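You operate a simulated robot arm through the tools that you are given. There is no shell and no other tool.

Carry out the task below with a simulated robot arm. There is one attempt and no reset: what you move stays moved.

JOB
Screw the black lid down on cabinet one in the card's order.
Fine: all four lid screws tight, top word first; leave plug one out.

It is judged by the outcome, as a careful person would: the job done as asked, and still so three seconds after it is handed in. It fails if anything else is knocked over, pushed out of place, dropped, spilled or broken. A push-on lid holds only when it is set on centred and level and pressed home; a screw cap is set on level and turned clockwise until tight.

ROBOT AND FRAMES
A 7-joint arm with a two-finger parallel gripper, fixed in place. Base frame: the origin is at the foot of the arm, x ahead of it, y to its left, z up; the work surface is at about z = 0.63. Lengths are in m, angles in rad, forces in N, time in s.
With the tool pointing down near the work surface it reaches from about 0.12 to 0.64 m from the base axis. Its first joint turns from -1.152 to 1.152 rad. Payload 2.4 kg.
The TCP is the grasp point between the finger pads, 0.03 m short of the fingertips. In the tool frame z runs along the fingers and y along their closing line. The gripper opens to 0.094 m. The fingers are 0.028 m wide and 0.01 m thick; the gripper's body (0.05 by 0.096 m) begins 0.055 m behind the TCP.
Orientation is told as [roll, pitch, yaw] about the base's x, y, z axes, in that order, counted from this pose: with the fingers straight down and closing along the base's y, the tool's x points along the base's -x, its y along +y and its z along -z.

CONTROLS
- The arm moves only by the tool drive_tool. Its argument "deltas" is a list of rows, each a list of 6 numbers: the shift along the tool's x, y, z in mm, then the turn, a rotation vector about the tool's x, y, z in rad. In form: [[tx, ty, tz, rx, ry, rz], ...]. A call has 1 to 20 rows; each row shifts and turns the commanded pose from where the row before left it, along the tool's axes as they then stand. "hand" is the opening in per cent of the stroke, from 0 (shut) to 100 (fully open), set as the call begins (left out, the last holds). Each row takes 0.2 s and may step no farther than 0.05 m and 0.15 rad from the row before; otherwise, or with a gripper value out of range, the whole call is refused. A pose out of reach is approached as far as the arm can. The call stops where the force on the tool passes 40 N (or 10 N more than at its start, if that is more) or the arm is blocked; 0.2 s more then pass. Each finger travels about 0.153 m/s and halts on what it meets, pressing with about 33 N; the grip force reading is that of the motor and also rises with nothing between the fingers. The clock runs only during rows and for 0.2 s after the last one: add rows that do not move to give the fingers time. It gives the time, the measured TCP pose, the force on the tool (base axes), the opening and the grip force at its end, in the units of the frame above (readings bear some noise), with the torque about the TCP (base axes, N m) and any sound that the robot's microphone picked up, and new pictures: "show" is both (left out), scene, wrist or none.
- Cameras (640 x 400 px; columns grow to the right, rows downward): "scene" is fixed at [0.0335, 0.4895, 1.4259]; the picture's right is [-0.67, -0.74, 0.00], its down [-0.49, 0.44, -0.75] and it looks along [0.56, -0.50, -0.66] (base axes); focal length 332 px, centre (320, 200). "wrist" rides on the gripper at [0.076, 0.014, -0.103] in the tool frame; the picture's right is [-0.18, 0.98, 0.00], its down [-0.75, -0.14, -0.64] and it looks along [-0.63, -0.12, 0.77] (tool axes); focal length 243 px, centre (320, 200). There is no depth. A picture from a camera that has moved, and an enlarged one, comes with that camera's place and axes in the base frame and with its lens. The place of the scene camera against the robot may be out by one fixed shift of up to 0.018 m in any direction.
- zoom(camera, box): a new picture of the part [left, top, right, bottom] of that camera's present view, enlarged. It takes no simulated time.
- job_done(): hands the job in; it is judged then, once.

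Places have to be worked out from the pictures, the camera data and where the tool is seen. Open the gripper and draw the arm clear of the work before you hand the job in, unless the task says otherwise.

The tools are called after "Call:" as a command line: name --pt "numbers of a row" for each row, then --argument value for the rest, lists and objects as JSON in quotes. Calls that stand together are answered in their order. drive_tool: Moves the arm, as the interface text tells. Its arguments: {"type":"object","properties":{"deltas":{"type":"array","items":{"type":"array","items":{"type":"number"}}},"hand":{"type":"number"},"show":{"type":"string","enum":["both","scene","wrist","none"]}},"required":["deltas"]} The other tools are called the same way: zoom (camera, box) takes an enlarged picture of a part of a camera's view; job_done () hands the job in.

At the start:

```text
clock: 0.0
ee_pos: [0.4041, -0.023, 1.124]
tcp_rot: [0.0, 0.001, 0.001]
contact_force: [0.5, -0.6, 0.4]
wrist_torque: [-0.02, 0.05, 0.03]
opening: 0.0939
gripper_force: 0.2
```

scene: 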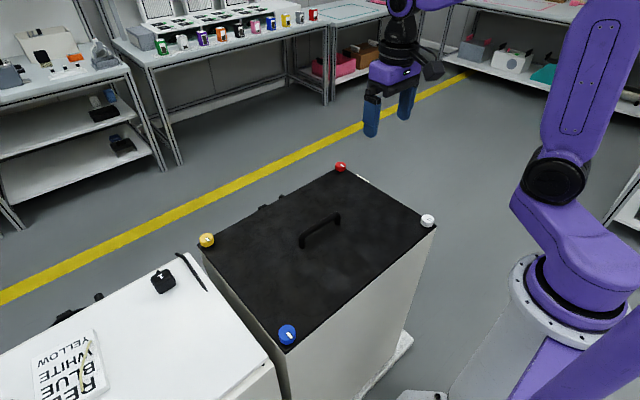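
wrist: 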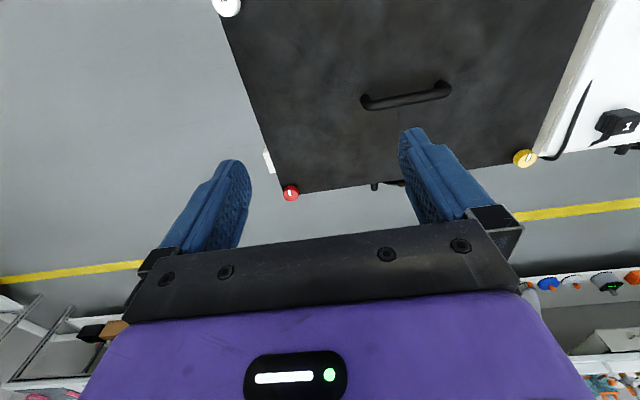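

I'll look first at the card, the lid screws and the plug up close before moving anything.

Call:
zoom --camera "scene" --box '[0, 310, 150, 400]'

Call:
zoom --camera "scene" --box '[180, 140, 450, 360]'

Call:
zoom --camera "scene" --box '[130, 240, 230, 310]'

Call:
zoom --camera "wrist" --box '[200, 0, 640, 220]'

```text
4.27 times, centred on (75, 355) of scene
camera zoom: at [0.0335, 0.4895, 1.4259], right [-0.67, -0.74, 0.0], down [-0.49, 0.44, -0.75], along [0.56, -0.5, -0.66], focal length 1417 px, centre (1365, -461)
```

zoom: 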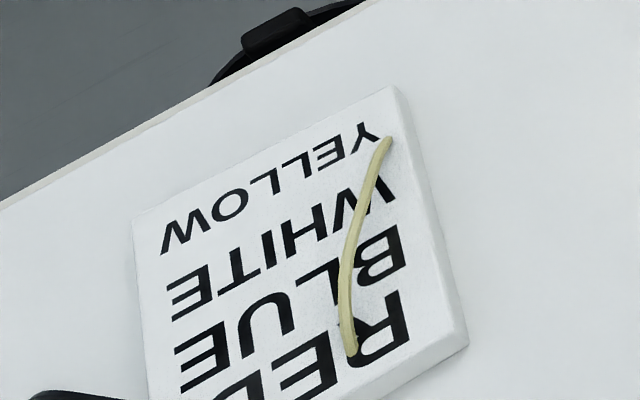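

```text
1.82 times, centred on (315, 250) of scene
camera zoom: at [0.0335, 0.4895, 1.4259], right [-0.67, -0.74, 0.0], down [-0.49, 0.44, -0.75], along [0.56, -0.5, -0.66], focal length 604 px, centre (329, 109)
```

zoom: 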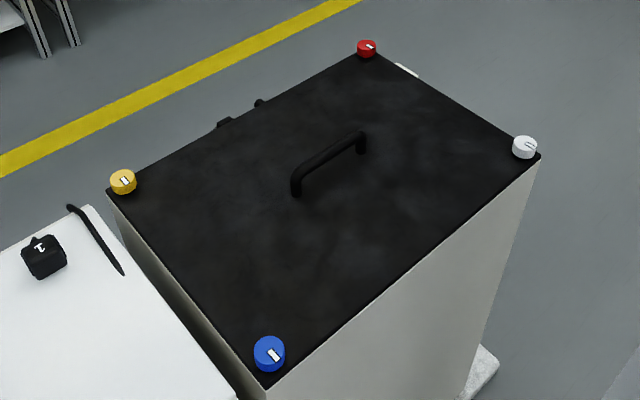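

```text
5.71 times, centred on (180, 275) of scene
camera zoom: at [0.0335, 0.4895, 1.4259], right [-0.67, -0.74, 0.0], down [-0.49, 0.44, -0.75], along [0.56, -0.5, -0.66], focal length 1898 px, centre (1120, -229)
```

zoom: 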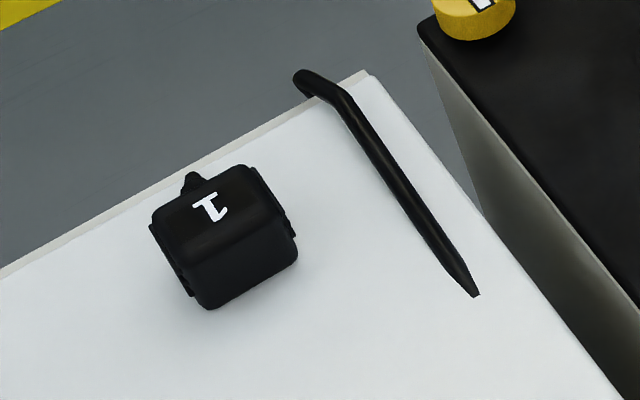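

```text
1.45 times, centred on (420, 110) of wrist
camera zoom: at [0.3278, -0.0082, 1.2263], right [0.18, 0.98, 0.0], down [0.75, -0.14, 0.64], along [0.63, -0.12, -0.77], focal length 353 px, centre (174, 331)
```

zoom: 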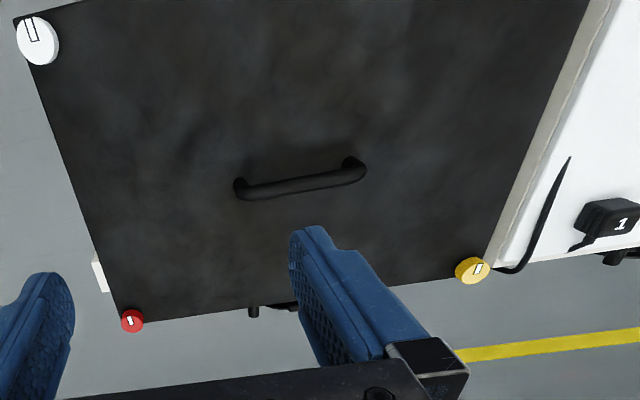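

The card's text is upside down from the scene camera, so read upright it seems to be RED, BLUE, WHITE, YELLOW. The picture cuts off the card's edge, so I'll swing the wrist camera high over the left side, well above everything, to check the card and the screws.

Call:
drive_tool --pt "8 46 0 0 0 0" --pt "8 46 0 0 0 0" --pt "8 46 0 0 0 0" --pt "8 46 0 0 0 0" --pt "8 46 0 0 0 0" --pt "8 46 0 0 0 0" --pt "8 46 0 0 0 0" --pt "0 0 0 0 0 -0.15" --pt "0 0 0 0 0 -0.15" --pt "0 0 0 0 0 -0.15" --pt "0 0 0 0 0 -0.15" --pt "0 0 0 0 0 -0.15" --pt "0 0 0 0 0 0" --show "both"

```text
clock: 2.8
ee_pos: [0.3479, 0.2985, 1.1241]
tcp_rot: [0.0, -0.001, 0.75]
contact_force: [-0.6, -1.2, -0.8]
wrist_torque: [-0.02, -0.01, -0.01]
opening: 0.0939
gripper_force: 0.0
camera wrist: at [0.2813, 0.258, 1.226], right [-0.54, 0.84, 0.0], down [0.65, 0.41, 0.64], along [0.54, 0.34, -0.77], focal length 243 px, centre (320, 200)
```

scene: 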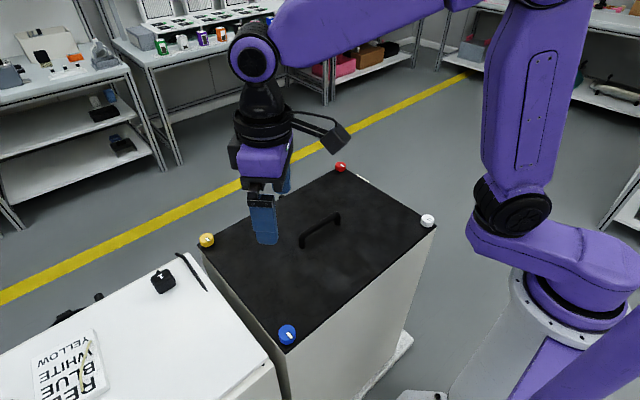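
wrist: 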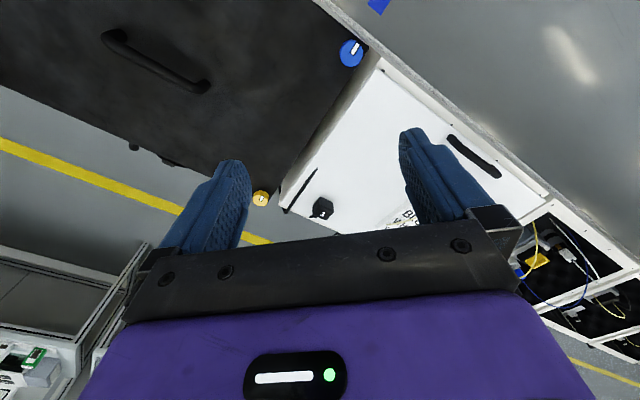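

The card shows behind the right finger. I'll turn the tool a bit more and tilt it slightly so the card falls between the fingers.

Call:
drive_tool --pt "0 0 0 0 0 -0.15" --pt "0 0 0 0 0 -0.15" --pt "0 0 0 0 0 -0.15" --pt "30 0 -10 0 0 0" --pt "30 0 -10 0 0 0" --pt "0 0 0 0 0 0" --show "wrist"

Call:
zoom --camera "wrist" --box '[200, 100, 460, 260]'

```text
clock: 4.2
ee_pos: [0.3252, 0.2429, 1.1455]
tcp_rot: [-0.001, 0.0, 1.2]
contact_force: [-1.2, 0.2, 0.2]
wrist_torque: [-0.01, 0.01, -0.01]
opening: 0.0941
gripper_force: 0.0
camera wrist: at [0.2855, 0.177, 1.2471], right [-0.85, 0.53, 0.0], down [0.4, 0.65, 0.64], along [0.34, 0.55, -0.77], focal length 243 px, centre (320, 200)
```

wrist: 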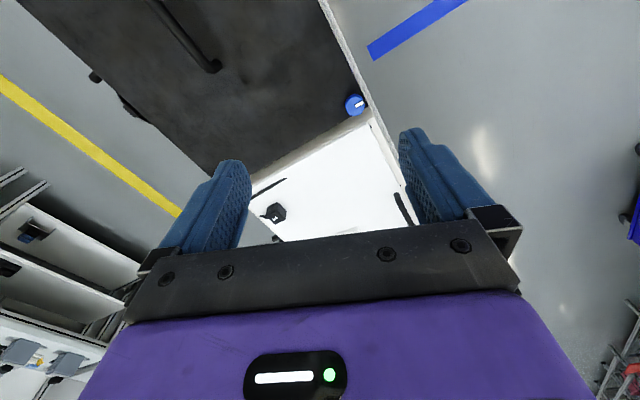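

```text
2.46 times, centred on (330, 180) of wrist
camera zoom: at [0.2855, 0.177, 1.2471], right [-0.85, 0.53, 0.0], down [0.4, 0.65, 0.64], along [0.34, 0.55, -0.77], focal length 597 px, centre (295, 249)
```

zoom: 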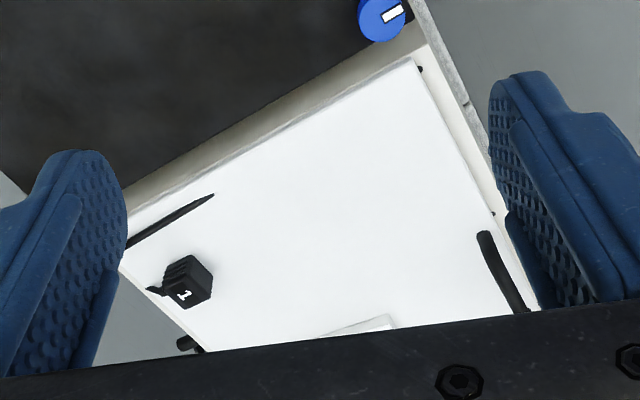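

The white unit is lower, and the card lies just beyond the gripper bar. I'll advance toward it at the same height.

Call:
drive_tool --pt "-45 0 0 0 0 0" --pt "-45 0 0 0 0 0" --pt "-45 0 0 0 0 0" --pt "-45 0 0 0 0 0" --pt "0 0 0 0 0 0.1" --pt "0 0 0 0 0 0.1" --pt "0 0 0 0 0 0" --show "wrist"

Call:
zoom --camera "wrist" --box '[220, 100, 420, 230]'

```text
clock: 5.8
ee_pos: [0.3931, 0.4105, 1.1452]
tcp_rot: [-0.001, 0.0, 0.998]
contact_force: [0.1, 0.8, 0.4]
wrist_torque: [-0.02, 0.02, 0.0]
opening: 0.0938
gripper_force: 0.1
camera wrist: at [0.3388, 0.3554, 1.2465], right [-0.73, 0.69, 0.0], down [0.53, 0.56, 0.64], along [0.44, 0.47, -0.77], focal length 243 px, centre (320, 200)
```

wrist: 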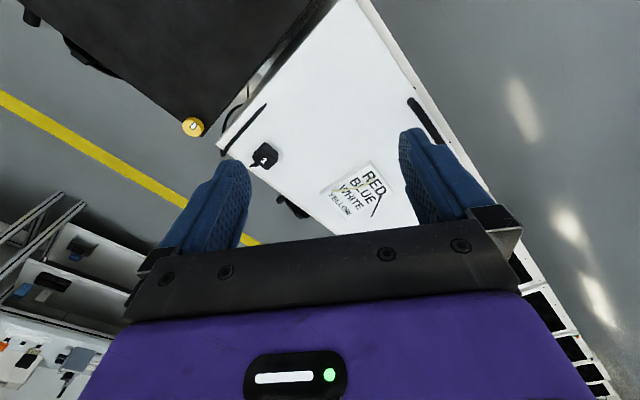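

```text
3.08 times, centred on (320, 165) of wrist
camera zoom: at [0.3388, 0.3554, 1.2465], right [-0.73, 0.69, 0.0], down [0.53, 0.56, 0.64], along [0.44, 0.47, -0.77], focal length 746 px, centre (320, 308)
```

zoom: 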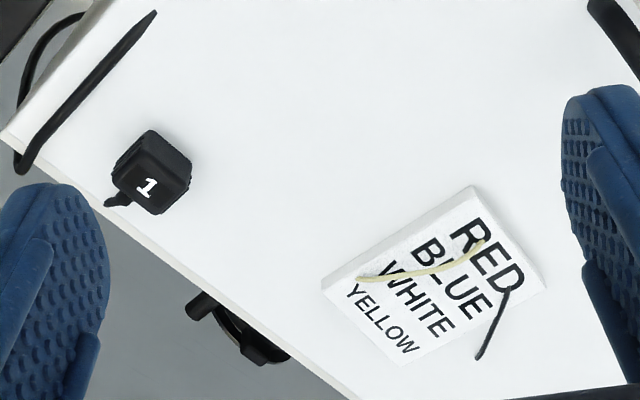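

The card is confirmed: RED, BLUE, WHITE, YELLOW from the top, so red goes first. From two views I put the screws at about red (0.625,-0.127), blue (0.305,0.335), white (0.31,-0.13) and yellow (0.633,0.33), with tops near z 0.82. I'll go above red now with the gripper straight.

Call:
drive_tool --pt "0 0 0 0 0 0.143" --pt "0 0 0 0 0 0.143" --pt "0 0 0 0 0 0.143" --pt "0 0 0 0 0 0.143" --pt "0 0 0 0 0 0.143" --pt "0 0 0 0 0 0.143" --pt "0 0 0 0 0 0.141" --pt "-16 -45 12 0 0 0" --pt "-16 -45 12 0 0 0" --pt "-16 -45 12 0 0 0" --pt "-16 -45 12 0 0 0" --pt "-16 -45 12 0 0 0" --pt "-16 -45 12 0 0 0" --pt "-16 -45 12 0 0 0" --pt "-16 -45 12 0 0 0" --pt "-16 -45 12 0 0 0" --pt "-16 -45 12 0 0 0" --pt "-16 -45 12 0 0 0" --pt "-16 -45 12 0 0 0" --pt "0 0 0 0 0 0" --show "both"

Call:
zoom --camera "wrist" --box '[220, 0, 420, 130]'

```text
clock: 10.0
ee_pos: [0.584, -0.1261, 0.9994]
tcp_rot: [0.001, 0.001, 0.003]
contact_force: [-0.1, 0.5, 0.9]
wrist_torque: [0.02, 0.02, 0.02]
opening: 0.0939
gripper_force: 0.1
camera wrist: at [0.508, -0.1113, 1.1017], right [0.18, 0.98, 0.0], down [0.75, -0.14, 0.64], along [0.63, -0.12, -0.77], focal length 243 px, centre (320, 200)
```

scene: 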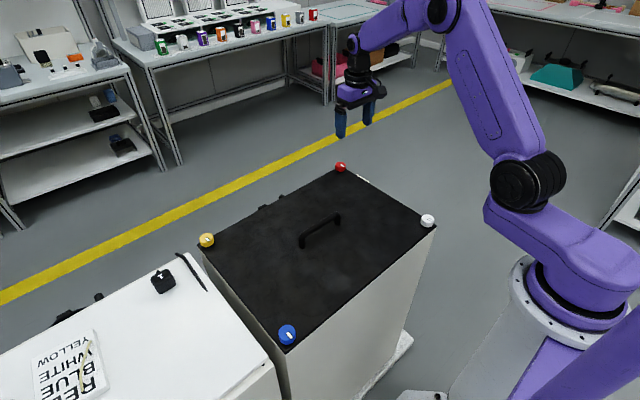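
wrist: 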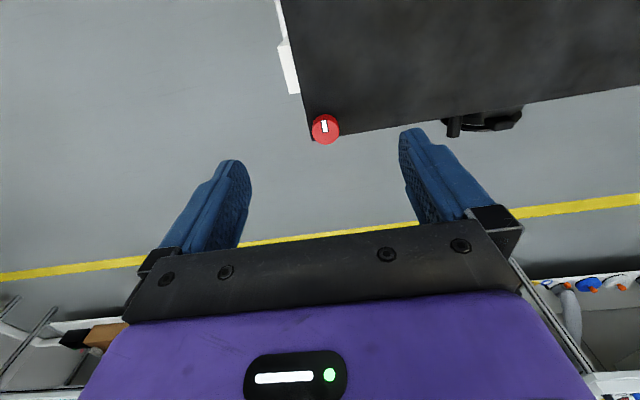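

```text
3.08 times, centred on (320, 65) of wrist
camera zoom: at [0.508, -0.1113, 1.1017], right [0.18, 0.98, 0.0], down [0.75, -0.14, 0.64], along [0.63, -0.12, -0.77], focal length 746 px, centre (320, 615)
```

zoom: 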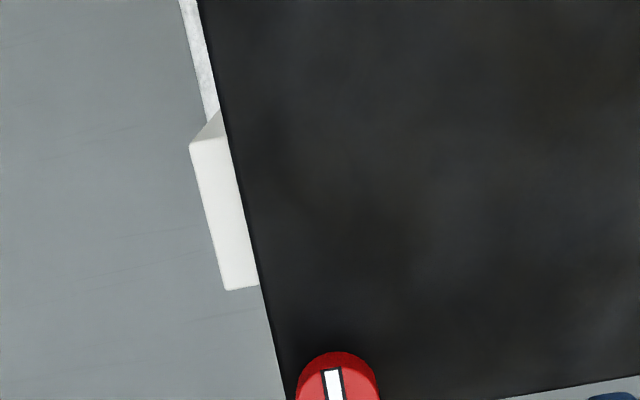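

Red shows at about (0.629, -0.127). I'll move above it and partway down to z≈0.90 (fingertips at 0.87, still clear), for a better look at its height.

Call:
drive_tool --pt "-15 -0.5 0 0 0 0" --pt "-15 -0.5 25 0 0 0" --pt "-15 -0.5 25 0 0 0" --pt "0 0 25 0 0 0" --pt "0 0 25 0 0 0" --pt "0 0 0 0 0 0" --show "both"

Call:
zoom --camera "wrist" --box '[220, 70, 420, 195]'

Call:
zoom --camera "scene" --box '[290, 110, 390, 190]'

```text
clock: 11.4
ee_pos: [0.6294, -0.1319, 0.9002]
tcp_rot: [0.001, -0.001, 0.001]
contact_force: [-0.2, 0.3, 0.3]
wrist_torque: [0.0, 0.03, 0.03]
opening: 0.094
gripper_force: 0.1
camera wrist: at [0.553, -0.1166, 1.0019], right [0.18, 0.98, 0.0], down [0.75, -0.14, 0.64], along [0.63, -0.12, -0.77], focal length 243 px, centre (320, 200)
```

scene: 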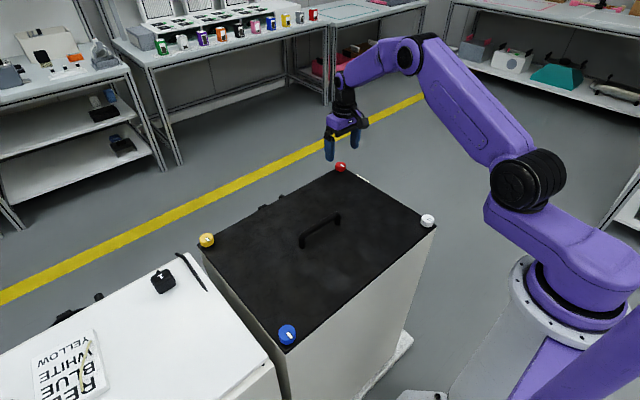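
wrist: 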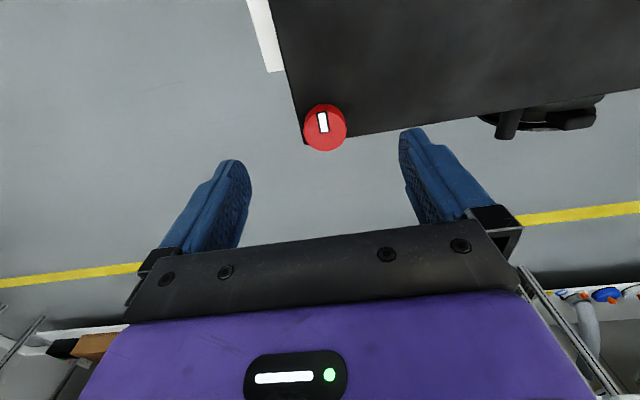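

```text
3.20 times, centred on (320, 132) of wrist
camera zoom: at [0.553, -0.1166, 1.0019], right [0.18, 0.98, 0.0], down [0.75, -0.14, 0.64], along [0.63, -0.12, -0.77], focal length 776 px, centre (320, 416)
```

zoom: 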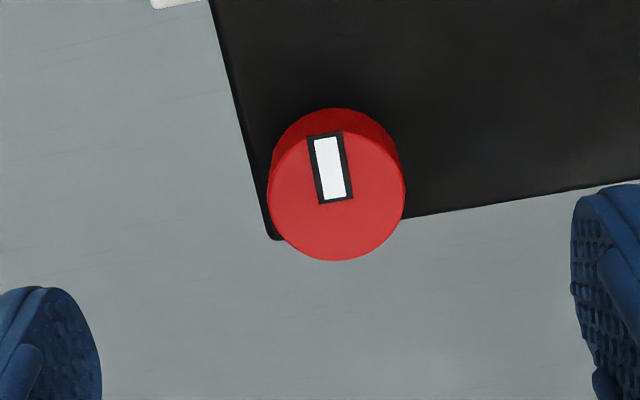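

```text
5.00 times, centred on (340, 150) of scene
camera zoom: at [0.0335, 0.4895, 1.4259], right [-0.67, -0.74, 0.0], down [-0.49, 0.44, -0.75], along [0.56, -0.5, -0.66], focal length 1661 px, centre (220, 450)
```

zoom: 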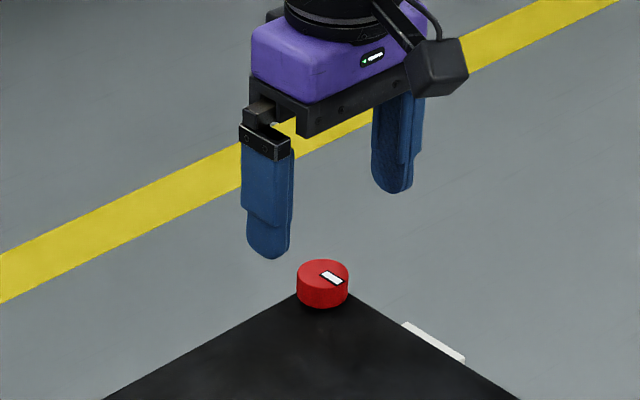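

The red knob is about 34 mm across and 18 mm tall, at roughly (0.633, -0.127), with its top near 0.818 and the lid near 0.80. I'll centre on it, turn the tool counter-clockwise so there's a long clockwise stroke, narrow the fingers somewhat and look again.

Call:
drive_tool --pt "-3.5 4.5 0 0 0 0" --pt "0 0 0 0 0 -0.145" --pt "0 0 0 0 0 -0.145" --pt "0 0 0 0 0 -0.145" --pt "0 0 0 0 0 -0.145" --pt "0 0 0 0 0 -0.145" --pt "0 0 0 0 0 -0.145" --pt "0 0 0 0 0 -0.145" --pt "0 0 0 0 0 -0.145" --pt "0 0 0 0 0 -0.145" --pt "0 0 20 0 0 0" --pt "0 0 0 0 0 0" --hand 65 --show "both"

Call:
zoom --camera "wrist" --box '[220, 80, 420, 205]'

Call:
zoom --camera "scene" --box '[290, 110, 390, 190]'

```text
clock: 14.0
ee_pos: [0.6352, -0.1259, 0.8806]
tcp_rot: [0.002, 0.0, 1.308]
contact_force: [0.4, 1.2, -0.2]
wrist_torque: [0.0, -0.01, 0.02]
opening: 0.0607
gripper_force: 0.1
camera wrist: at [0.5991, -0.1956, 0.9821], right [-0.9, 0.43, 0.0], down [0.33, 0.69, 0.64], along [0.28, 0.58, -0.77], focal length 243 px, centre (320, 200)
```

scene: 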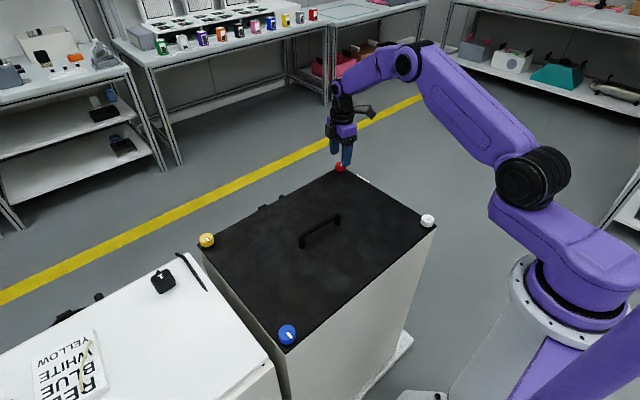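
wrist: 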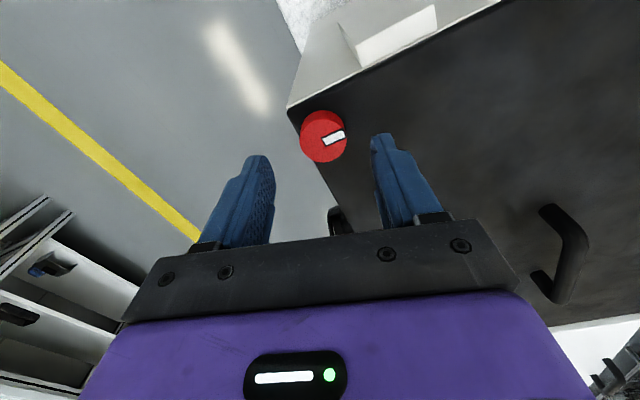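

```text
3.20 times, centred on (320, 142) of wrist
camera zoom: at [0.5991, -0.1956, 0.9821], right [-0.9, 0.43, 0.0], down [0.33, 0.69, 0.64], along [0.28, 0.58, -0.77], focal length 776 px, centre (320, 384)
```

zoom: 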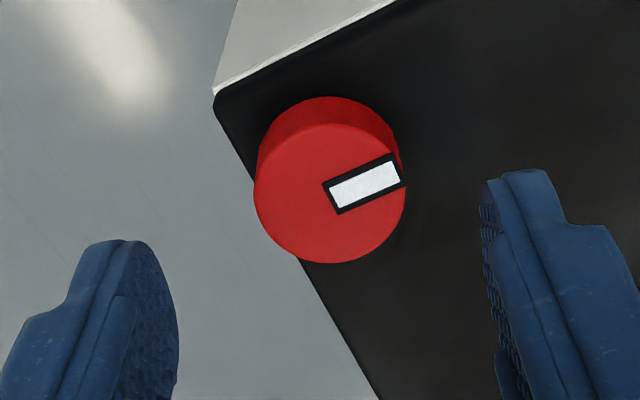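

```text
5.00 times, centred on (340, 150) of scene
camera zoom: at [0.0335, 0.4895, 1.4259], right [-0.67, -0.74, 0.0], down [-0.49, 0.44, -0.75], along [0.56, -0.5, -0.66], focal length 1661 px, centre (220, 450)
```

zoom: 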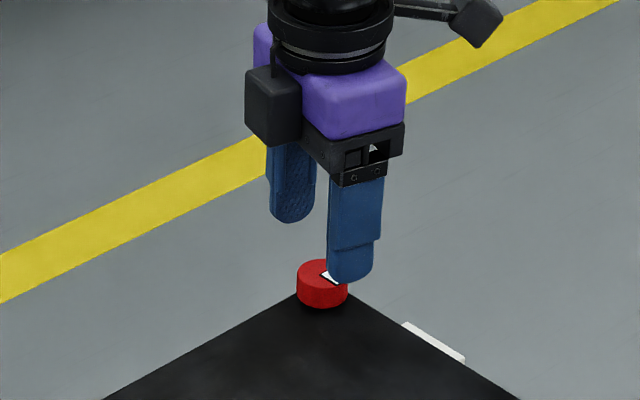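

Triangulating the two wrist views gives the red top at (0.630, -0.126, 0.826), so the lid is at about 0.807. I'll shift 4 mm in -x and go down to TCP z≈0.843, with the fingertips about 5 mm above the lid, and check before gripping.

Call:
drive_tool --pt "1 4 0 0 0 0" --pt "0 0 10 0 0 0" --pt "0 0 10 0 0 0" --pt "0 0 10 0 0 0" --pt "0 0 7.5 0 0 0" --pt "0 0 0 0 0 0" --show "both"

Call:
zoom --camera "wrist" --box '[220, 100, 420, 225]'

Call:
zoom --camera "scene" --box '[300, 130, 380, 190]'

```text
clock: 15.4
ee_pos: [0.6282, -0.1261, 0.8415]
tcp_rot: [0.0, 0.0, 1.307]
contact_force: [-0.6, -0.1, -0.7]
wrist_torque: [0.01, -0.02, 0.0]
opening: 0.0611
gripper_force: 0.0
camera wrist: at [0.5944, -0.195, 0.9441], right [-0.9, 0.43, 0.0], down [0.33, 0.69, 0.64], along [0.28, 0.58, -0.77], focal length 243 px, centre (320, 200)
```

scene: 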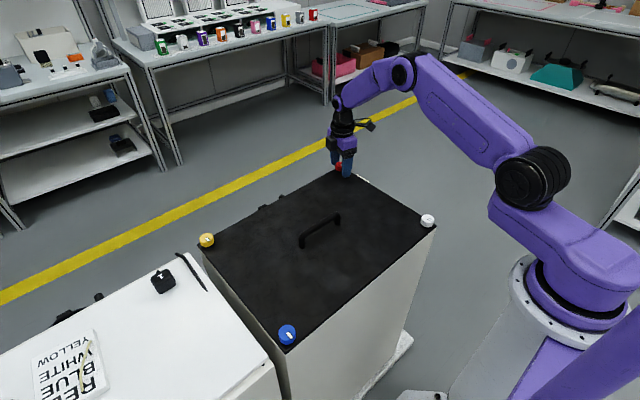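
wrist: 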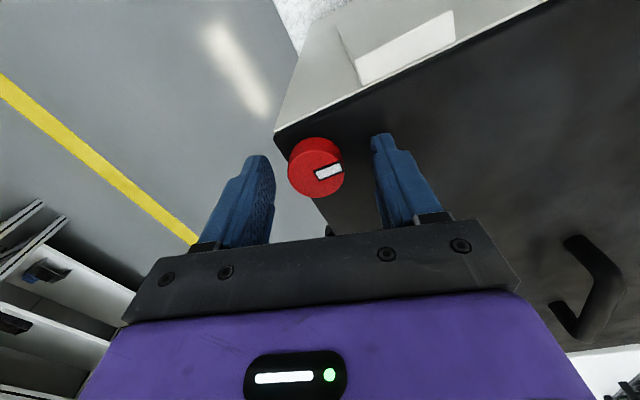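

```text
3.20 times, centred on (320, 162) of wrist
camera zoom: at [0.5944, -0.195, 0.9441], right [-0.9, 0.43, 0.0], down [0.33, 0.69, 0.64], along [0.28, 0.58, -0.77], focal length 776 px, centre (320, 320)
```

zoom: 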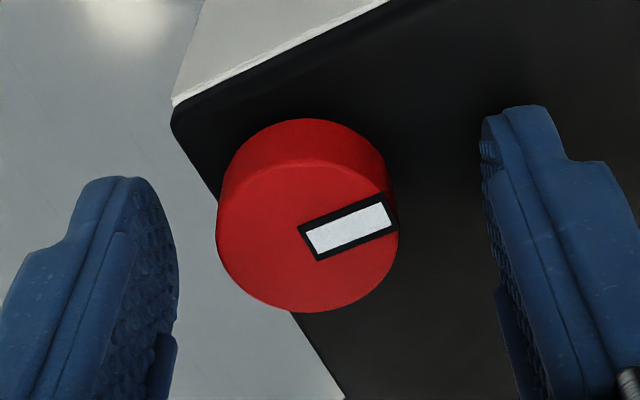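

```text
6.67 times, centred on (340, 160) of scene
camera zoom: at [0.0335, 0.4895, 1.4259], right [-0.67, -0.74, 0.0], down [-0.49, 0.44, -0.75], along [0.56, -0.5, -0.66], focal length 2215 px, centre (187, 467)
```

zoom: 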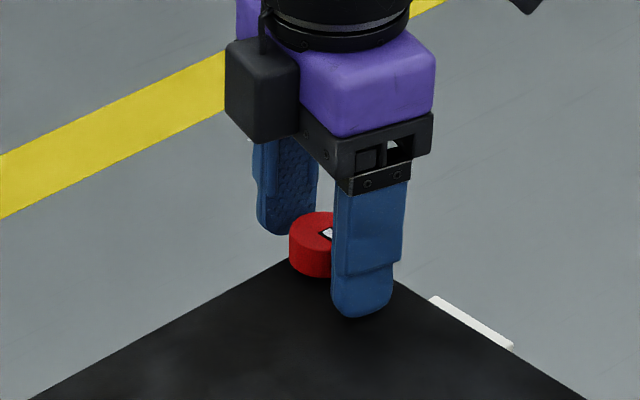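

The fingers straddle the knob with a small gap over the lid, and the knob centre is about 2 mm off. I'll correct that, then close on it and read the forces.

Call:
drive_tool --pt "-2 -1.8 0 0 0 0" --pt "0 0 0 0 0 0" --show "none"

Call:
drive_tool --pt "0 0 0 0 0 0" --pt "0 0 0 0 0 0" --pt "0 0 0 0 0 0" --hand 0 --show "wrist"

```text
clock: 16.0
ee_pos: [0.6305, -0.1245, 0.8442]
tcp_rot: [0.0, 0.001, 1.305]
contact_force: [-0.5, -0.8, -0.4]
wrist_torque: [0.0, 0.03, -0.02]
opening: 0.0609
gripper_force: 0.0
```

```text
clock: 16.8
ee_pos: [0.6314, -0.125, 0.8429]
tcp_rot: [0.0, 0.0, 1.305]
contact_force: [-0.7, 0.4, 1.4]
wrist_torque: [-0.04, 0.02, 0.02]
opening: 0.0298
gripper_force: 33.0
camera wrist: at [0.597, -0.1936, 0.945], right [-0.9, 0.43, 0.0], down [0.33, 0.69, 0.64], along [0.28, 0.58, -0.77], focal length 243 px, centre (320, 200)
```

wrist: 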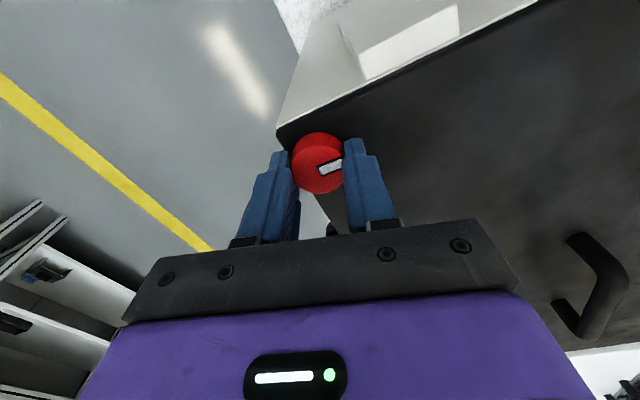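

Gripped at a 30 mm opening. Now I'll turn clockwise (+rz) about 0.4 rad to feel how the screw behaves.

Call:
drive_tool --pt "0 0 0 0 0 0.1" --pt "0 0 0 0 0 0.1" --pt "0 0 0 0 0 0.1" --pt "0 0 0 0 0 0.1" --show "wrist"

Call:
zoom --camera "wrist" --box '[220, 100, 420, 225]'

```text
clock: 17.8
ee_pos: [0.631, -0.1267, 0.8432]
tcp_rot: [-0.003, -0.001, 0.903]
contact_force: [3.5, -3.7, 0.3]
wrist_torque: [0.16, -0.21, -0.01]
opening: 0.0297
gripper_force: 33.3
camera wrist: at [0.5718, -0.1756, 0.9448], right [-0.66, 0.75, 0.0], down [0.58, 0.5, 0.64], along [0.48, 0.42, -0.77], focal length 243 px, centre (320, 200)
```

wrist: 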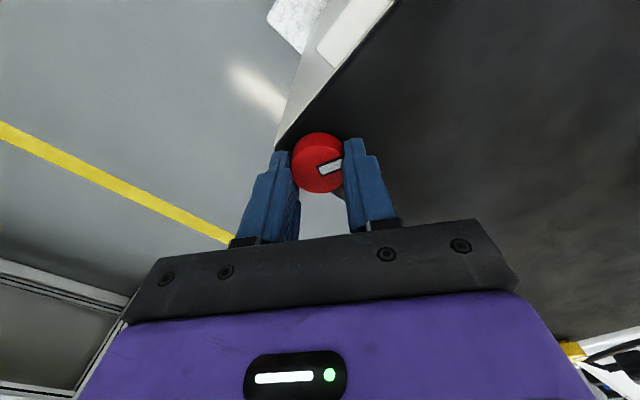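

```text
3.20 times, centred on (320, 162) of wrist
camera zoom: at [0.5718, -0.1756, 0.9448], right [-0.66, 0.75, 0.0], down [0.58, 0.5, 0.64], along [0.48, 0.42, -0.77], focal length 776 px, centre (320, 320)
```

zoom: 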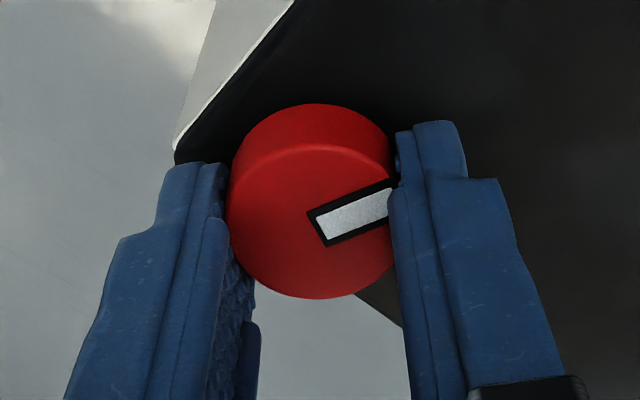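

The knob turns with the fingers (the mark stays put relative to them) at almost no torque. I'll keep turning clockwise.

Call:
drive_tool --pt "0 0 0 0 0 0.12" --pt "0 0 0 0 0 0.12" --pt "0 0 0 0 0 0.12" --pt "0 0 0 0 0 0.12" --pt "0 0 0 0 0 0.12" --pt "0 0 0 0 0 0.12" --pt "0 0 0 0 0 0.12" --pt "0 0 0 0 0 0.12" --show "wrist"

Call:
zoom --camera "wrist" --box '[220, 100, 420, 225]'

```text
clock: 19.6
ee_pos: [0.6301, -0.1244, 0.8429]
tcp_rot: [0.001, 0.003, -0.056]
contact_force: [1.0, 0.1, 0.3]
wrist_torque: [-0.02, -0.23, 0.02]
opening: 0.0296
gripper_force: 32.6
camera wrist: at [0.5553, -0.1041, 0.945], right [0.24, 0.97, 0.0], down [0.75, -0.18, 0.64], along [0.62, -0.15, -0.77], focal length 243 px, centre (320, 200)
```

wrist: 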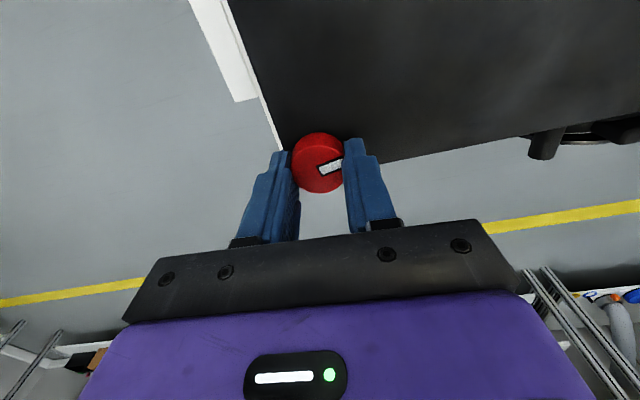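

```text
3.20 times, centred on (320, 162) of wrist
camera zoom: at [0.5553, -0.1041, 0.945], right [0.24, 0.97, 0.0], down [0.75, -0.18, 0.64], along [0.62, -0.15, -0.77], focal length 776 px, centre (320, 320)
```

zoom: 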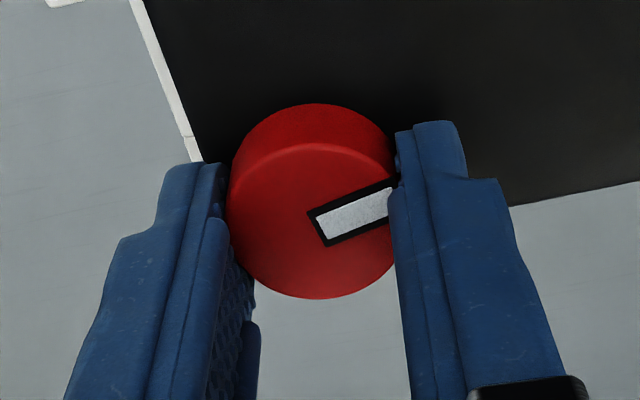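

It is still turning freely with the knob firmly held. I'll continue clockwise for another 1.3 rad.

Call:
drive_tool --pt "0 0 0 0 0 0.12" --pt "0 0 0 0 0 0.12" --pt "0 0 0 0 0 0.12" --pt "0 0 0 0 0 0.12" --pt "0 0 0 0 0 0.12" --pt "0 0 0 0 0 0.12" --pt "0 0 0 0 0 0.12" --pt "0 0 0 0 0 0.12" --pt "0 0 0 0 0 0.12" --pt "0 0 0 0 0 0.12" --pt "0 0 0 0 0 0.12" --show "both"

Call:
zoom --camera "wrist" --box '[220, 100, 420, 225]'

```text
clock: 22.0
ee_pos: [0.6314, -0.1251, 0.8437]
tcp_rot: [-0.001, 0.0, -1.376]
contact_force: [-1.8, 1.2, 0.2]
wrist_torque: [-0.38, -0.1, 0.0]
opening: 0.0298
gripper_force: 33.1
camera wrist: at [0.6297, -0.0466, 0.9443], right [1.0, 0.01, 0.0], down [0.01, -0.77, 0.64], along [0.01, -0.64, -0.77], focal length 243 px, centre (320, 200)
```

scene: 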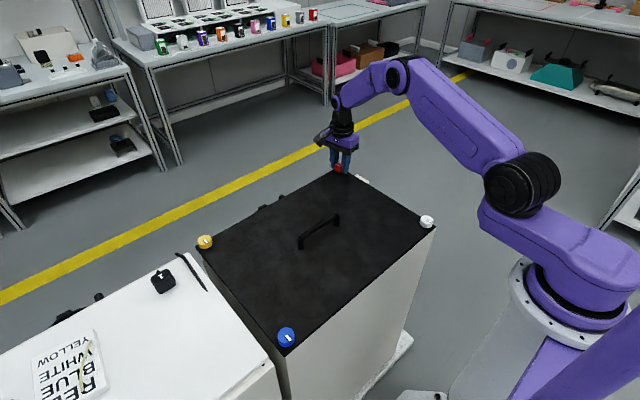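
wrist: 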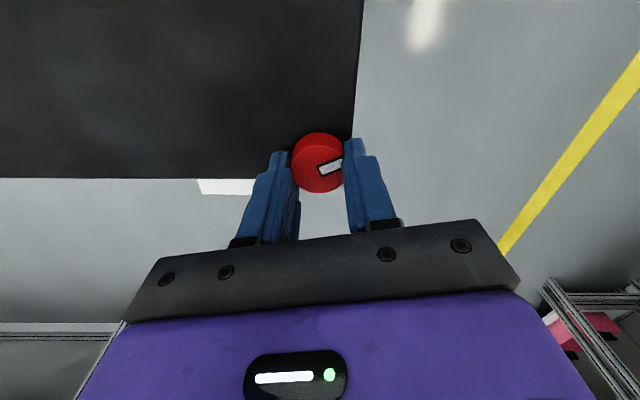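

```text
3.20 times, centred on (320, 162) of wrist
camera zoom: at [0.6297, -0.0466, 0.9443], right [1.0, 0.01, 0.0], down [0.01, -0.77, 0.64], along [0.01, -0.64, -0.77], focal length 776 px, centre (320, 320)
```

zoom: 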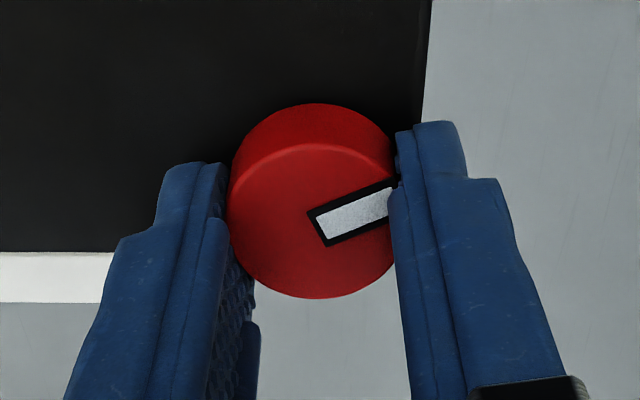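

The knob has now turned 2.7 rad with hardly any torque. The other knobs look very slightly shifted in the scene picture, so before turning more I'll check whether the lid is moving.

Call:
zoom --camera "scene" --box '[180, 140, 450, 360]'

Call:
zoom --camera "scene" --box '[300, 130, 380, 190]'

Call:
zoom --camera "scene" --box '[180, 220, 260, 280]'

```text
1.82 times, centred on (315, 250) of scene
camera zoom: at [0.0335, 0.4895, 1.4259], right [-0.67, -0.74, 0.0], down [-0.49, 0.44, -0.75], along [0.56, -0.5, -0.66], focal length 604 px, centre (329, 109)
```

zoom: 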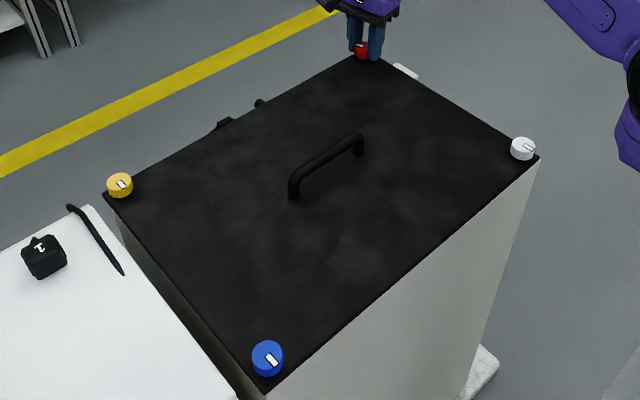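

```text
6.67 times, centred on (340, 160) of scene
camera zoom: at [0.0335, 0.4895, 1.4259], right [-0.67, -0.74, 0.0], down [-0.49, 0.44, -0.75], along [0.56, -0.5, -0.66], focal length 2215 px, centre (187, 467)
```

zoom: 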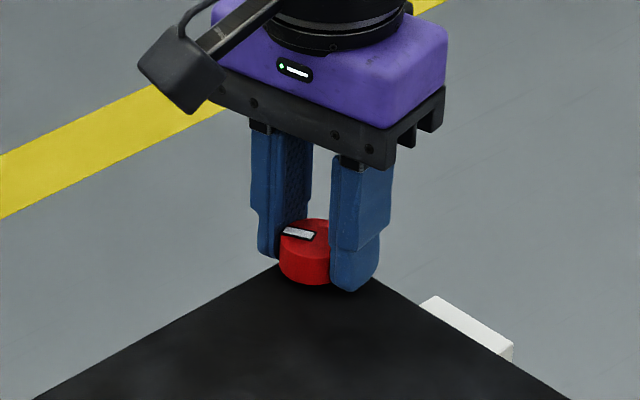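

```text
6.67 times, centred on (220, 250) of scene
camera zoom: at [0.0335, 0.4895, 1.4259], right [-0.67, -0.74, 0.0], down [-0.49, 0.44, -0.75], along [0.56, -0.5, -0.66], focal length 2215 px, centre (987, -133)
```

zoom: 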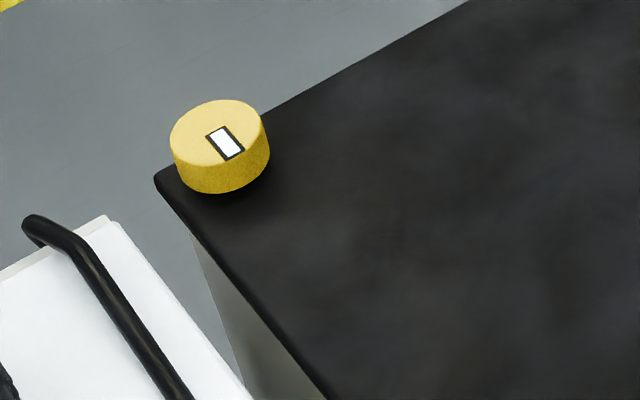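

The lid (with red) has slid about 7 mm in +y. My grip was about 3.6 mm off-centre along the tool's x, so turning carried the loose lid round with it. While still holding the knob I'll drag it straight back 7 mm in -y and compare with the first picture.

Call:
drive_tool --pt "-2.3 -0.45 0 0 0 0" --pt "-2.3 -0.45 0 0 0 0" --pt "-2.3 -0.46 0 0 0 0" --pt "0 0 0 0 0 0" --show "scene"

Call:
zoom --camera "scene" --box '[180, 140, 450, 360]'

Call:
zoom --camera "scene" --box '[300, 130, 380, 190]'

```text
clock: 23.0
ee_pos: [0.6302, -0.1309, 0.8435]
tcp_rot: [0.001, 0.001, -1.374]
contact_force: [-1.8, 1.5, -0.8]
wrist_torque: [0.21, 0.06, -0.01]
opening: 0.0298
gripper_force: 33.0
```

scene: 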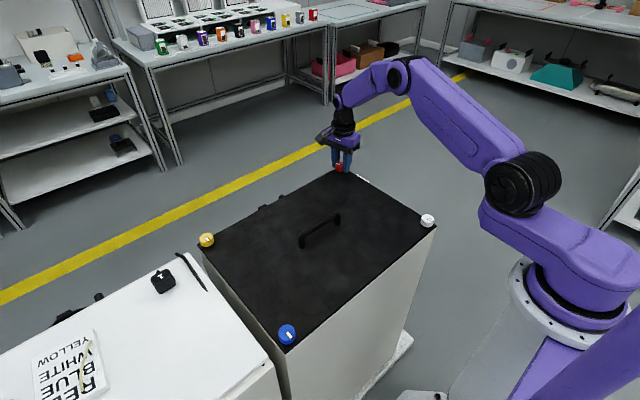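

```text
1.82 times, centred on (315, 250) of scene
camera zoom: at [0.0335, 0.4895, 1.4259], right [-0.67, -0.74, 0.0], down [-0.49, 0.44, -0.75], along [0.56, -0.5, -0.66], focal length 604 px, centre (329, 109)
```

zoom: 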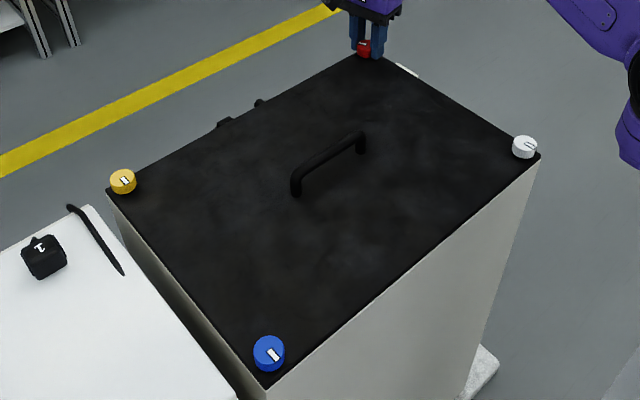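

```text
6.67 times, centred on (340, 160) of scene
camera zoom: at [0.0335, 0.4895, 1.4259], right [-0.67, -0.74, 0.0], down [-0.49, 0.44, -0.75], along [0.56, -0.5, -0.66], focal length 2215 px, centre (187, 467)
```

zoom: 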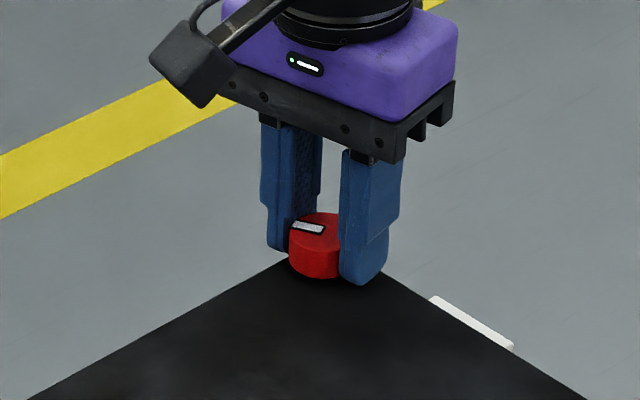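

The lid is back where it started, and yellow, blue, white and the side block all match the first picture. I'll release, step 3.6 mm along tool +x to sit on the true axis, wind the tool back counter-clockwise and look before gripping again.

Call:
drive_tool --pt "0 0 0 0 0 0" --pt "0 0 0 0 0 0" --pt "3.6 0 0 0 0 0" --pt "0 0 0 0 0 -0.15" --pt "0 0 0 0 0 -0.15" --pt "0 0 0 0 0 -0.15" --pt "0 0 0 0 0 -0.15" --pt "0 0 0 0 0 -0.15" --pt "0 0 0 0 0 -0.15" --pt "0 0 0 0 0 -0.15" --pt "0 0 0 0 0 -0.15" --pt "0 0 0 0 0 -0.15" --pt "0 0 0 0 0 -0.15" --pt "0 0 0 0 0 -0.15" --pt "0 0 0 0 0 -0.15" --pt "0 0 0 0 0 -0.15" --pt "0 0 0 0 0 -0.15" --pt "0 0 0 0 0 -0.15" --pt "0 0 0 0 0 -0.15" --pt "0 0 0 0 0 0" --hand 60 --show "both"

Call:
zoom --camera "wrist" --box '[220, 100, 420, 225]'

Call:
zoom --camera "scene" --box '[300, 130, 380, 190]'

```text
clock: 27.2
ee_pos: [0.6294, -0.1285, 0.8431]
tcp_rot: [-0.001, 0.0, 1.024]
contact_force: [-0.1, -0.2, -0.2]
wrist_torque: [-0.01, 0.0, 0.01]
opening: 0.0567
gripper_force: 0.1
camera wrist: at [0.5785, -0.1852, 0.9447], right [-0.74, 0.67, 0.0], down [0.51, 0.57, 0.64], along [0.43, 0.48, -0.77], focal length 243 px, centre (320, 200)
```

scene: 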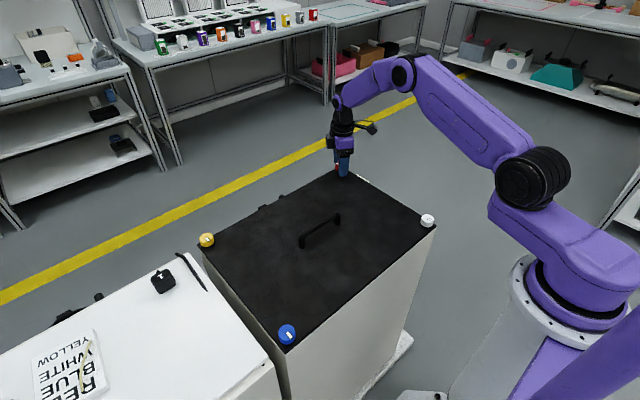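
wrist: 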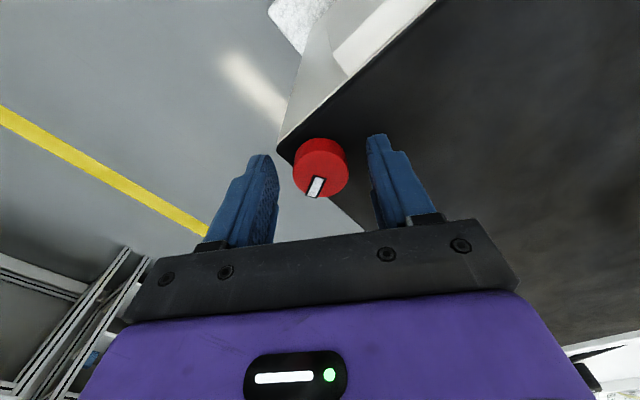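

```text
3.20 times, centred on (320, 162) of wrist
camera zoom: at [0.5785, -0.1852, 0.9447], right [-0.74, 0.67, 0.0], down [0.51, 0.57, 0.64], along [0.43, 0.48, -0.77], focal length 776 px, centre (320, 320)
```

zoom: 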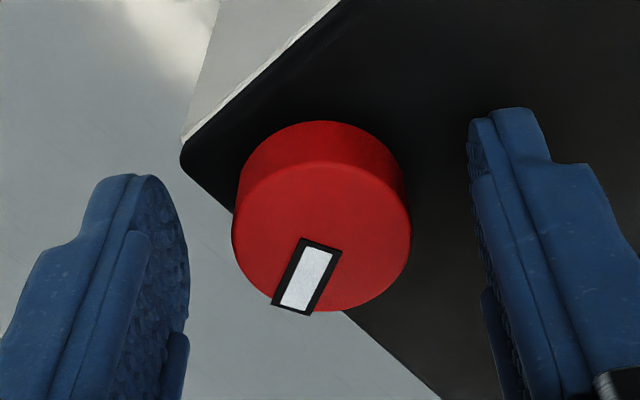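

```text
6.67 times, centred on (340, 160) of scene
camera zoom: at [0.0335, 0.4895, 1.4259], right [-0.67, -0.74, 0.0], down [-0.49, 0.44, -0.75], along [0.56, -0.5, -0.66], focal length 2215 px, centre (187, 467)
```

zoom: 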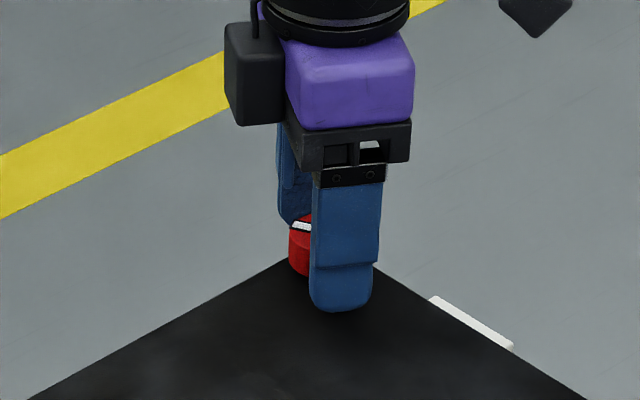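

The knob now sits centred between the fingers and the lid is still in place. I'll close on it and turn clockwise in measured portions, watching torque and sounds.

Call:
drive_tool --pt "0 0 0 0 0 0" --pt "0 0 0 0 0 0" --pt "0 0 0 0 0 0" --hand 0 --show "none"

Call:
drive_tool --pt "0 0 0 0 0 0.12" --pt "0 0 0 0 0 0.12" --pt "0 0 0 0 0 0.12" --pt "0 0 0 0 0 0.12" --pt "0 0 0 0 0 0.12" --pt "0 0 0 0 0 0.12" --pt "0 0 0 0 0 0.12" --pt "0 0 0 0 0 0.12" --show "both"

Call:
zoom --camera "scene" --box '[180, 140, 450, 360]'

Call:
zoom --camera "wrist" --box '[220, 100, 420, 225]'

```text
clock: 28.0
ee_pos: [0.6303, -0.1281, 0.8423]
tcp_rot: [0.0, 0.0, 1.022]
contact_force: [-1.0, 0.5, 0.1]
wrist_torque: [0.05, 0.03, 0.0]
opening: 0.0308
gripper_force: 32.7
```

```text
clock: 29.8
ee_pos: [0.6307, -0.1274, 0.843]
tcp_rot: [-0.001, -0.001, 0.061]
contact_force: [0.5, -2.6, -0.7]
wrist_torque: [0.17, -0.28, 0.44]
opening: 0.0305
gripper_force: 33.1
camera wrist: at [0.553, -0.1183, 0.9449], right [0.13, 0.99, 0.0], down [0.76, -0.1, 0.64], along [0.64, -0.08, -0.77], focal length 243 px, centre (320, 200)
```

scene: 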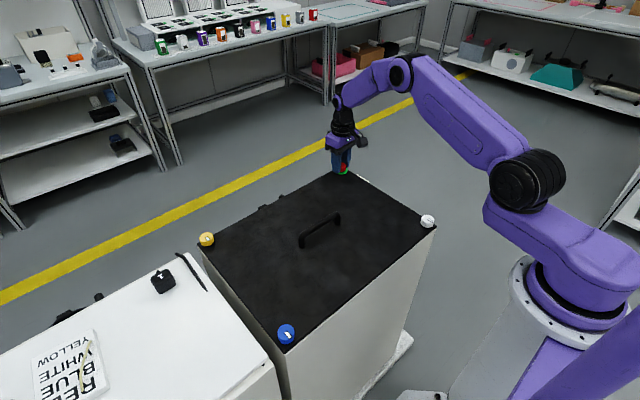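
wrist: 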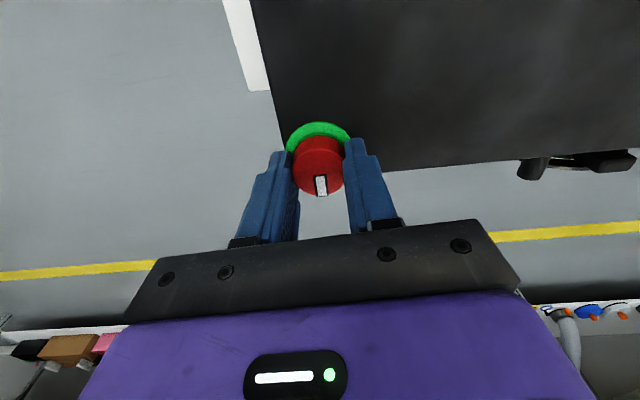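

```text
1.82 times, centred on (315, 250) of scene
camera zoom: at [0.0335, 0.4894, 1.4259], right [-0.67, -0.74, 0.0], down [-0.49, 0.44, -0.75], along [0.56, -0.5, -0.66], focal length 604 px, centre (329, 109)
```

zoom: 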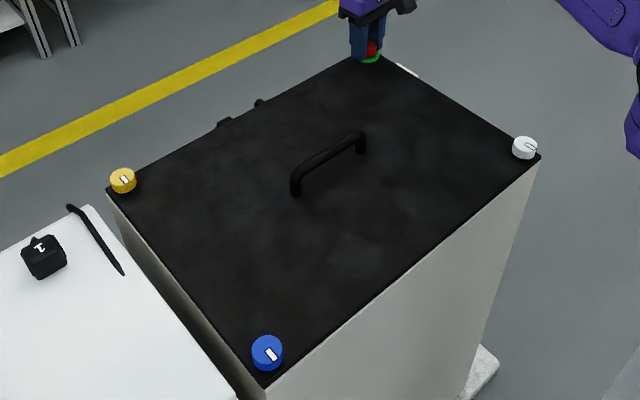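

```text
3.20 times, centred on (320, 162) of wrist
camera zoom: at [0.553, -0.1183, 0.9449], right [0.13, 0.99, 0.0], down [0.76, -0.1, 0.64], along [0.64, -0.08, -0.77], focal length 776 px, centre (320, 320)
```

zoom: 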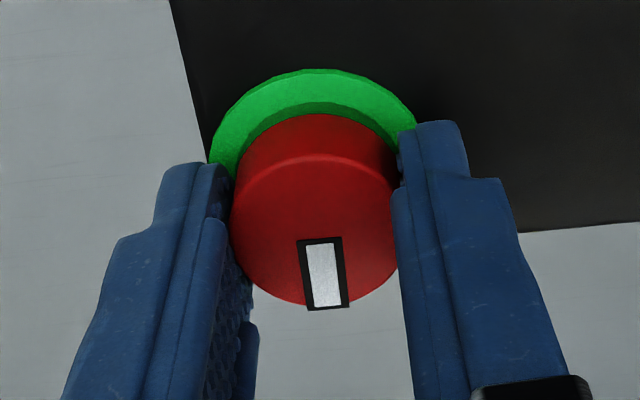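

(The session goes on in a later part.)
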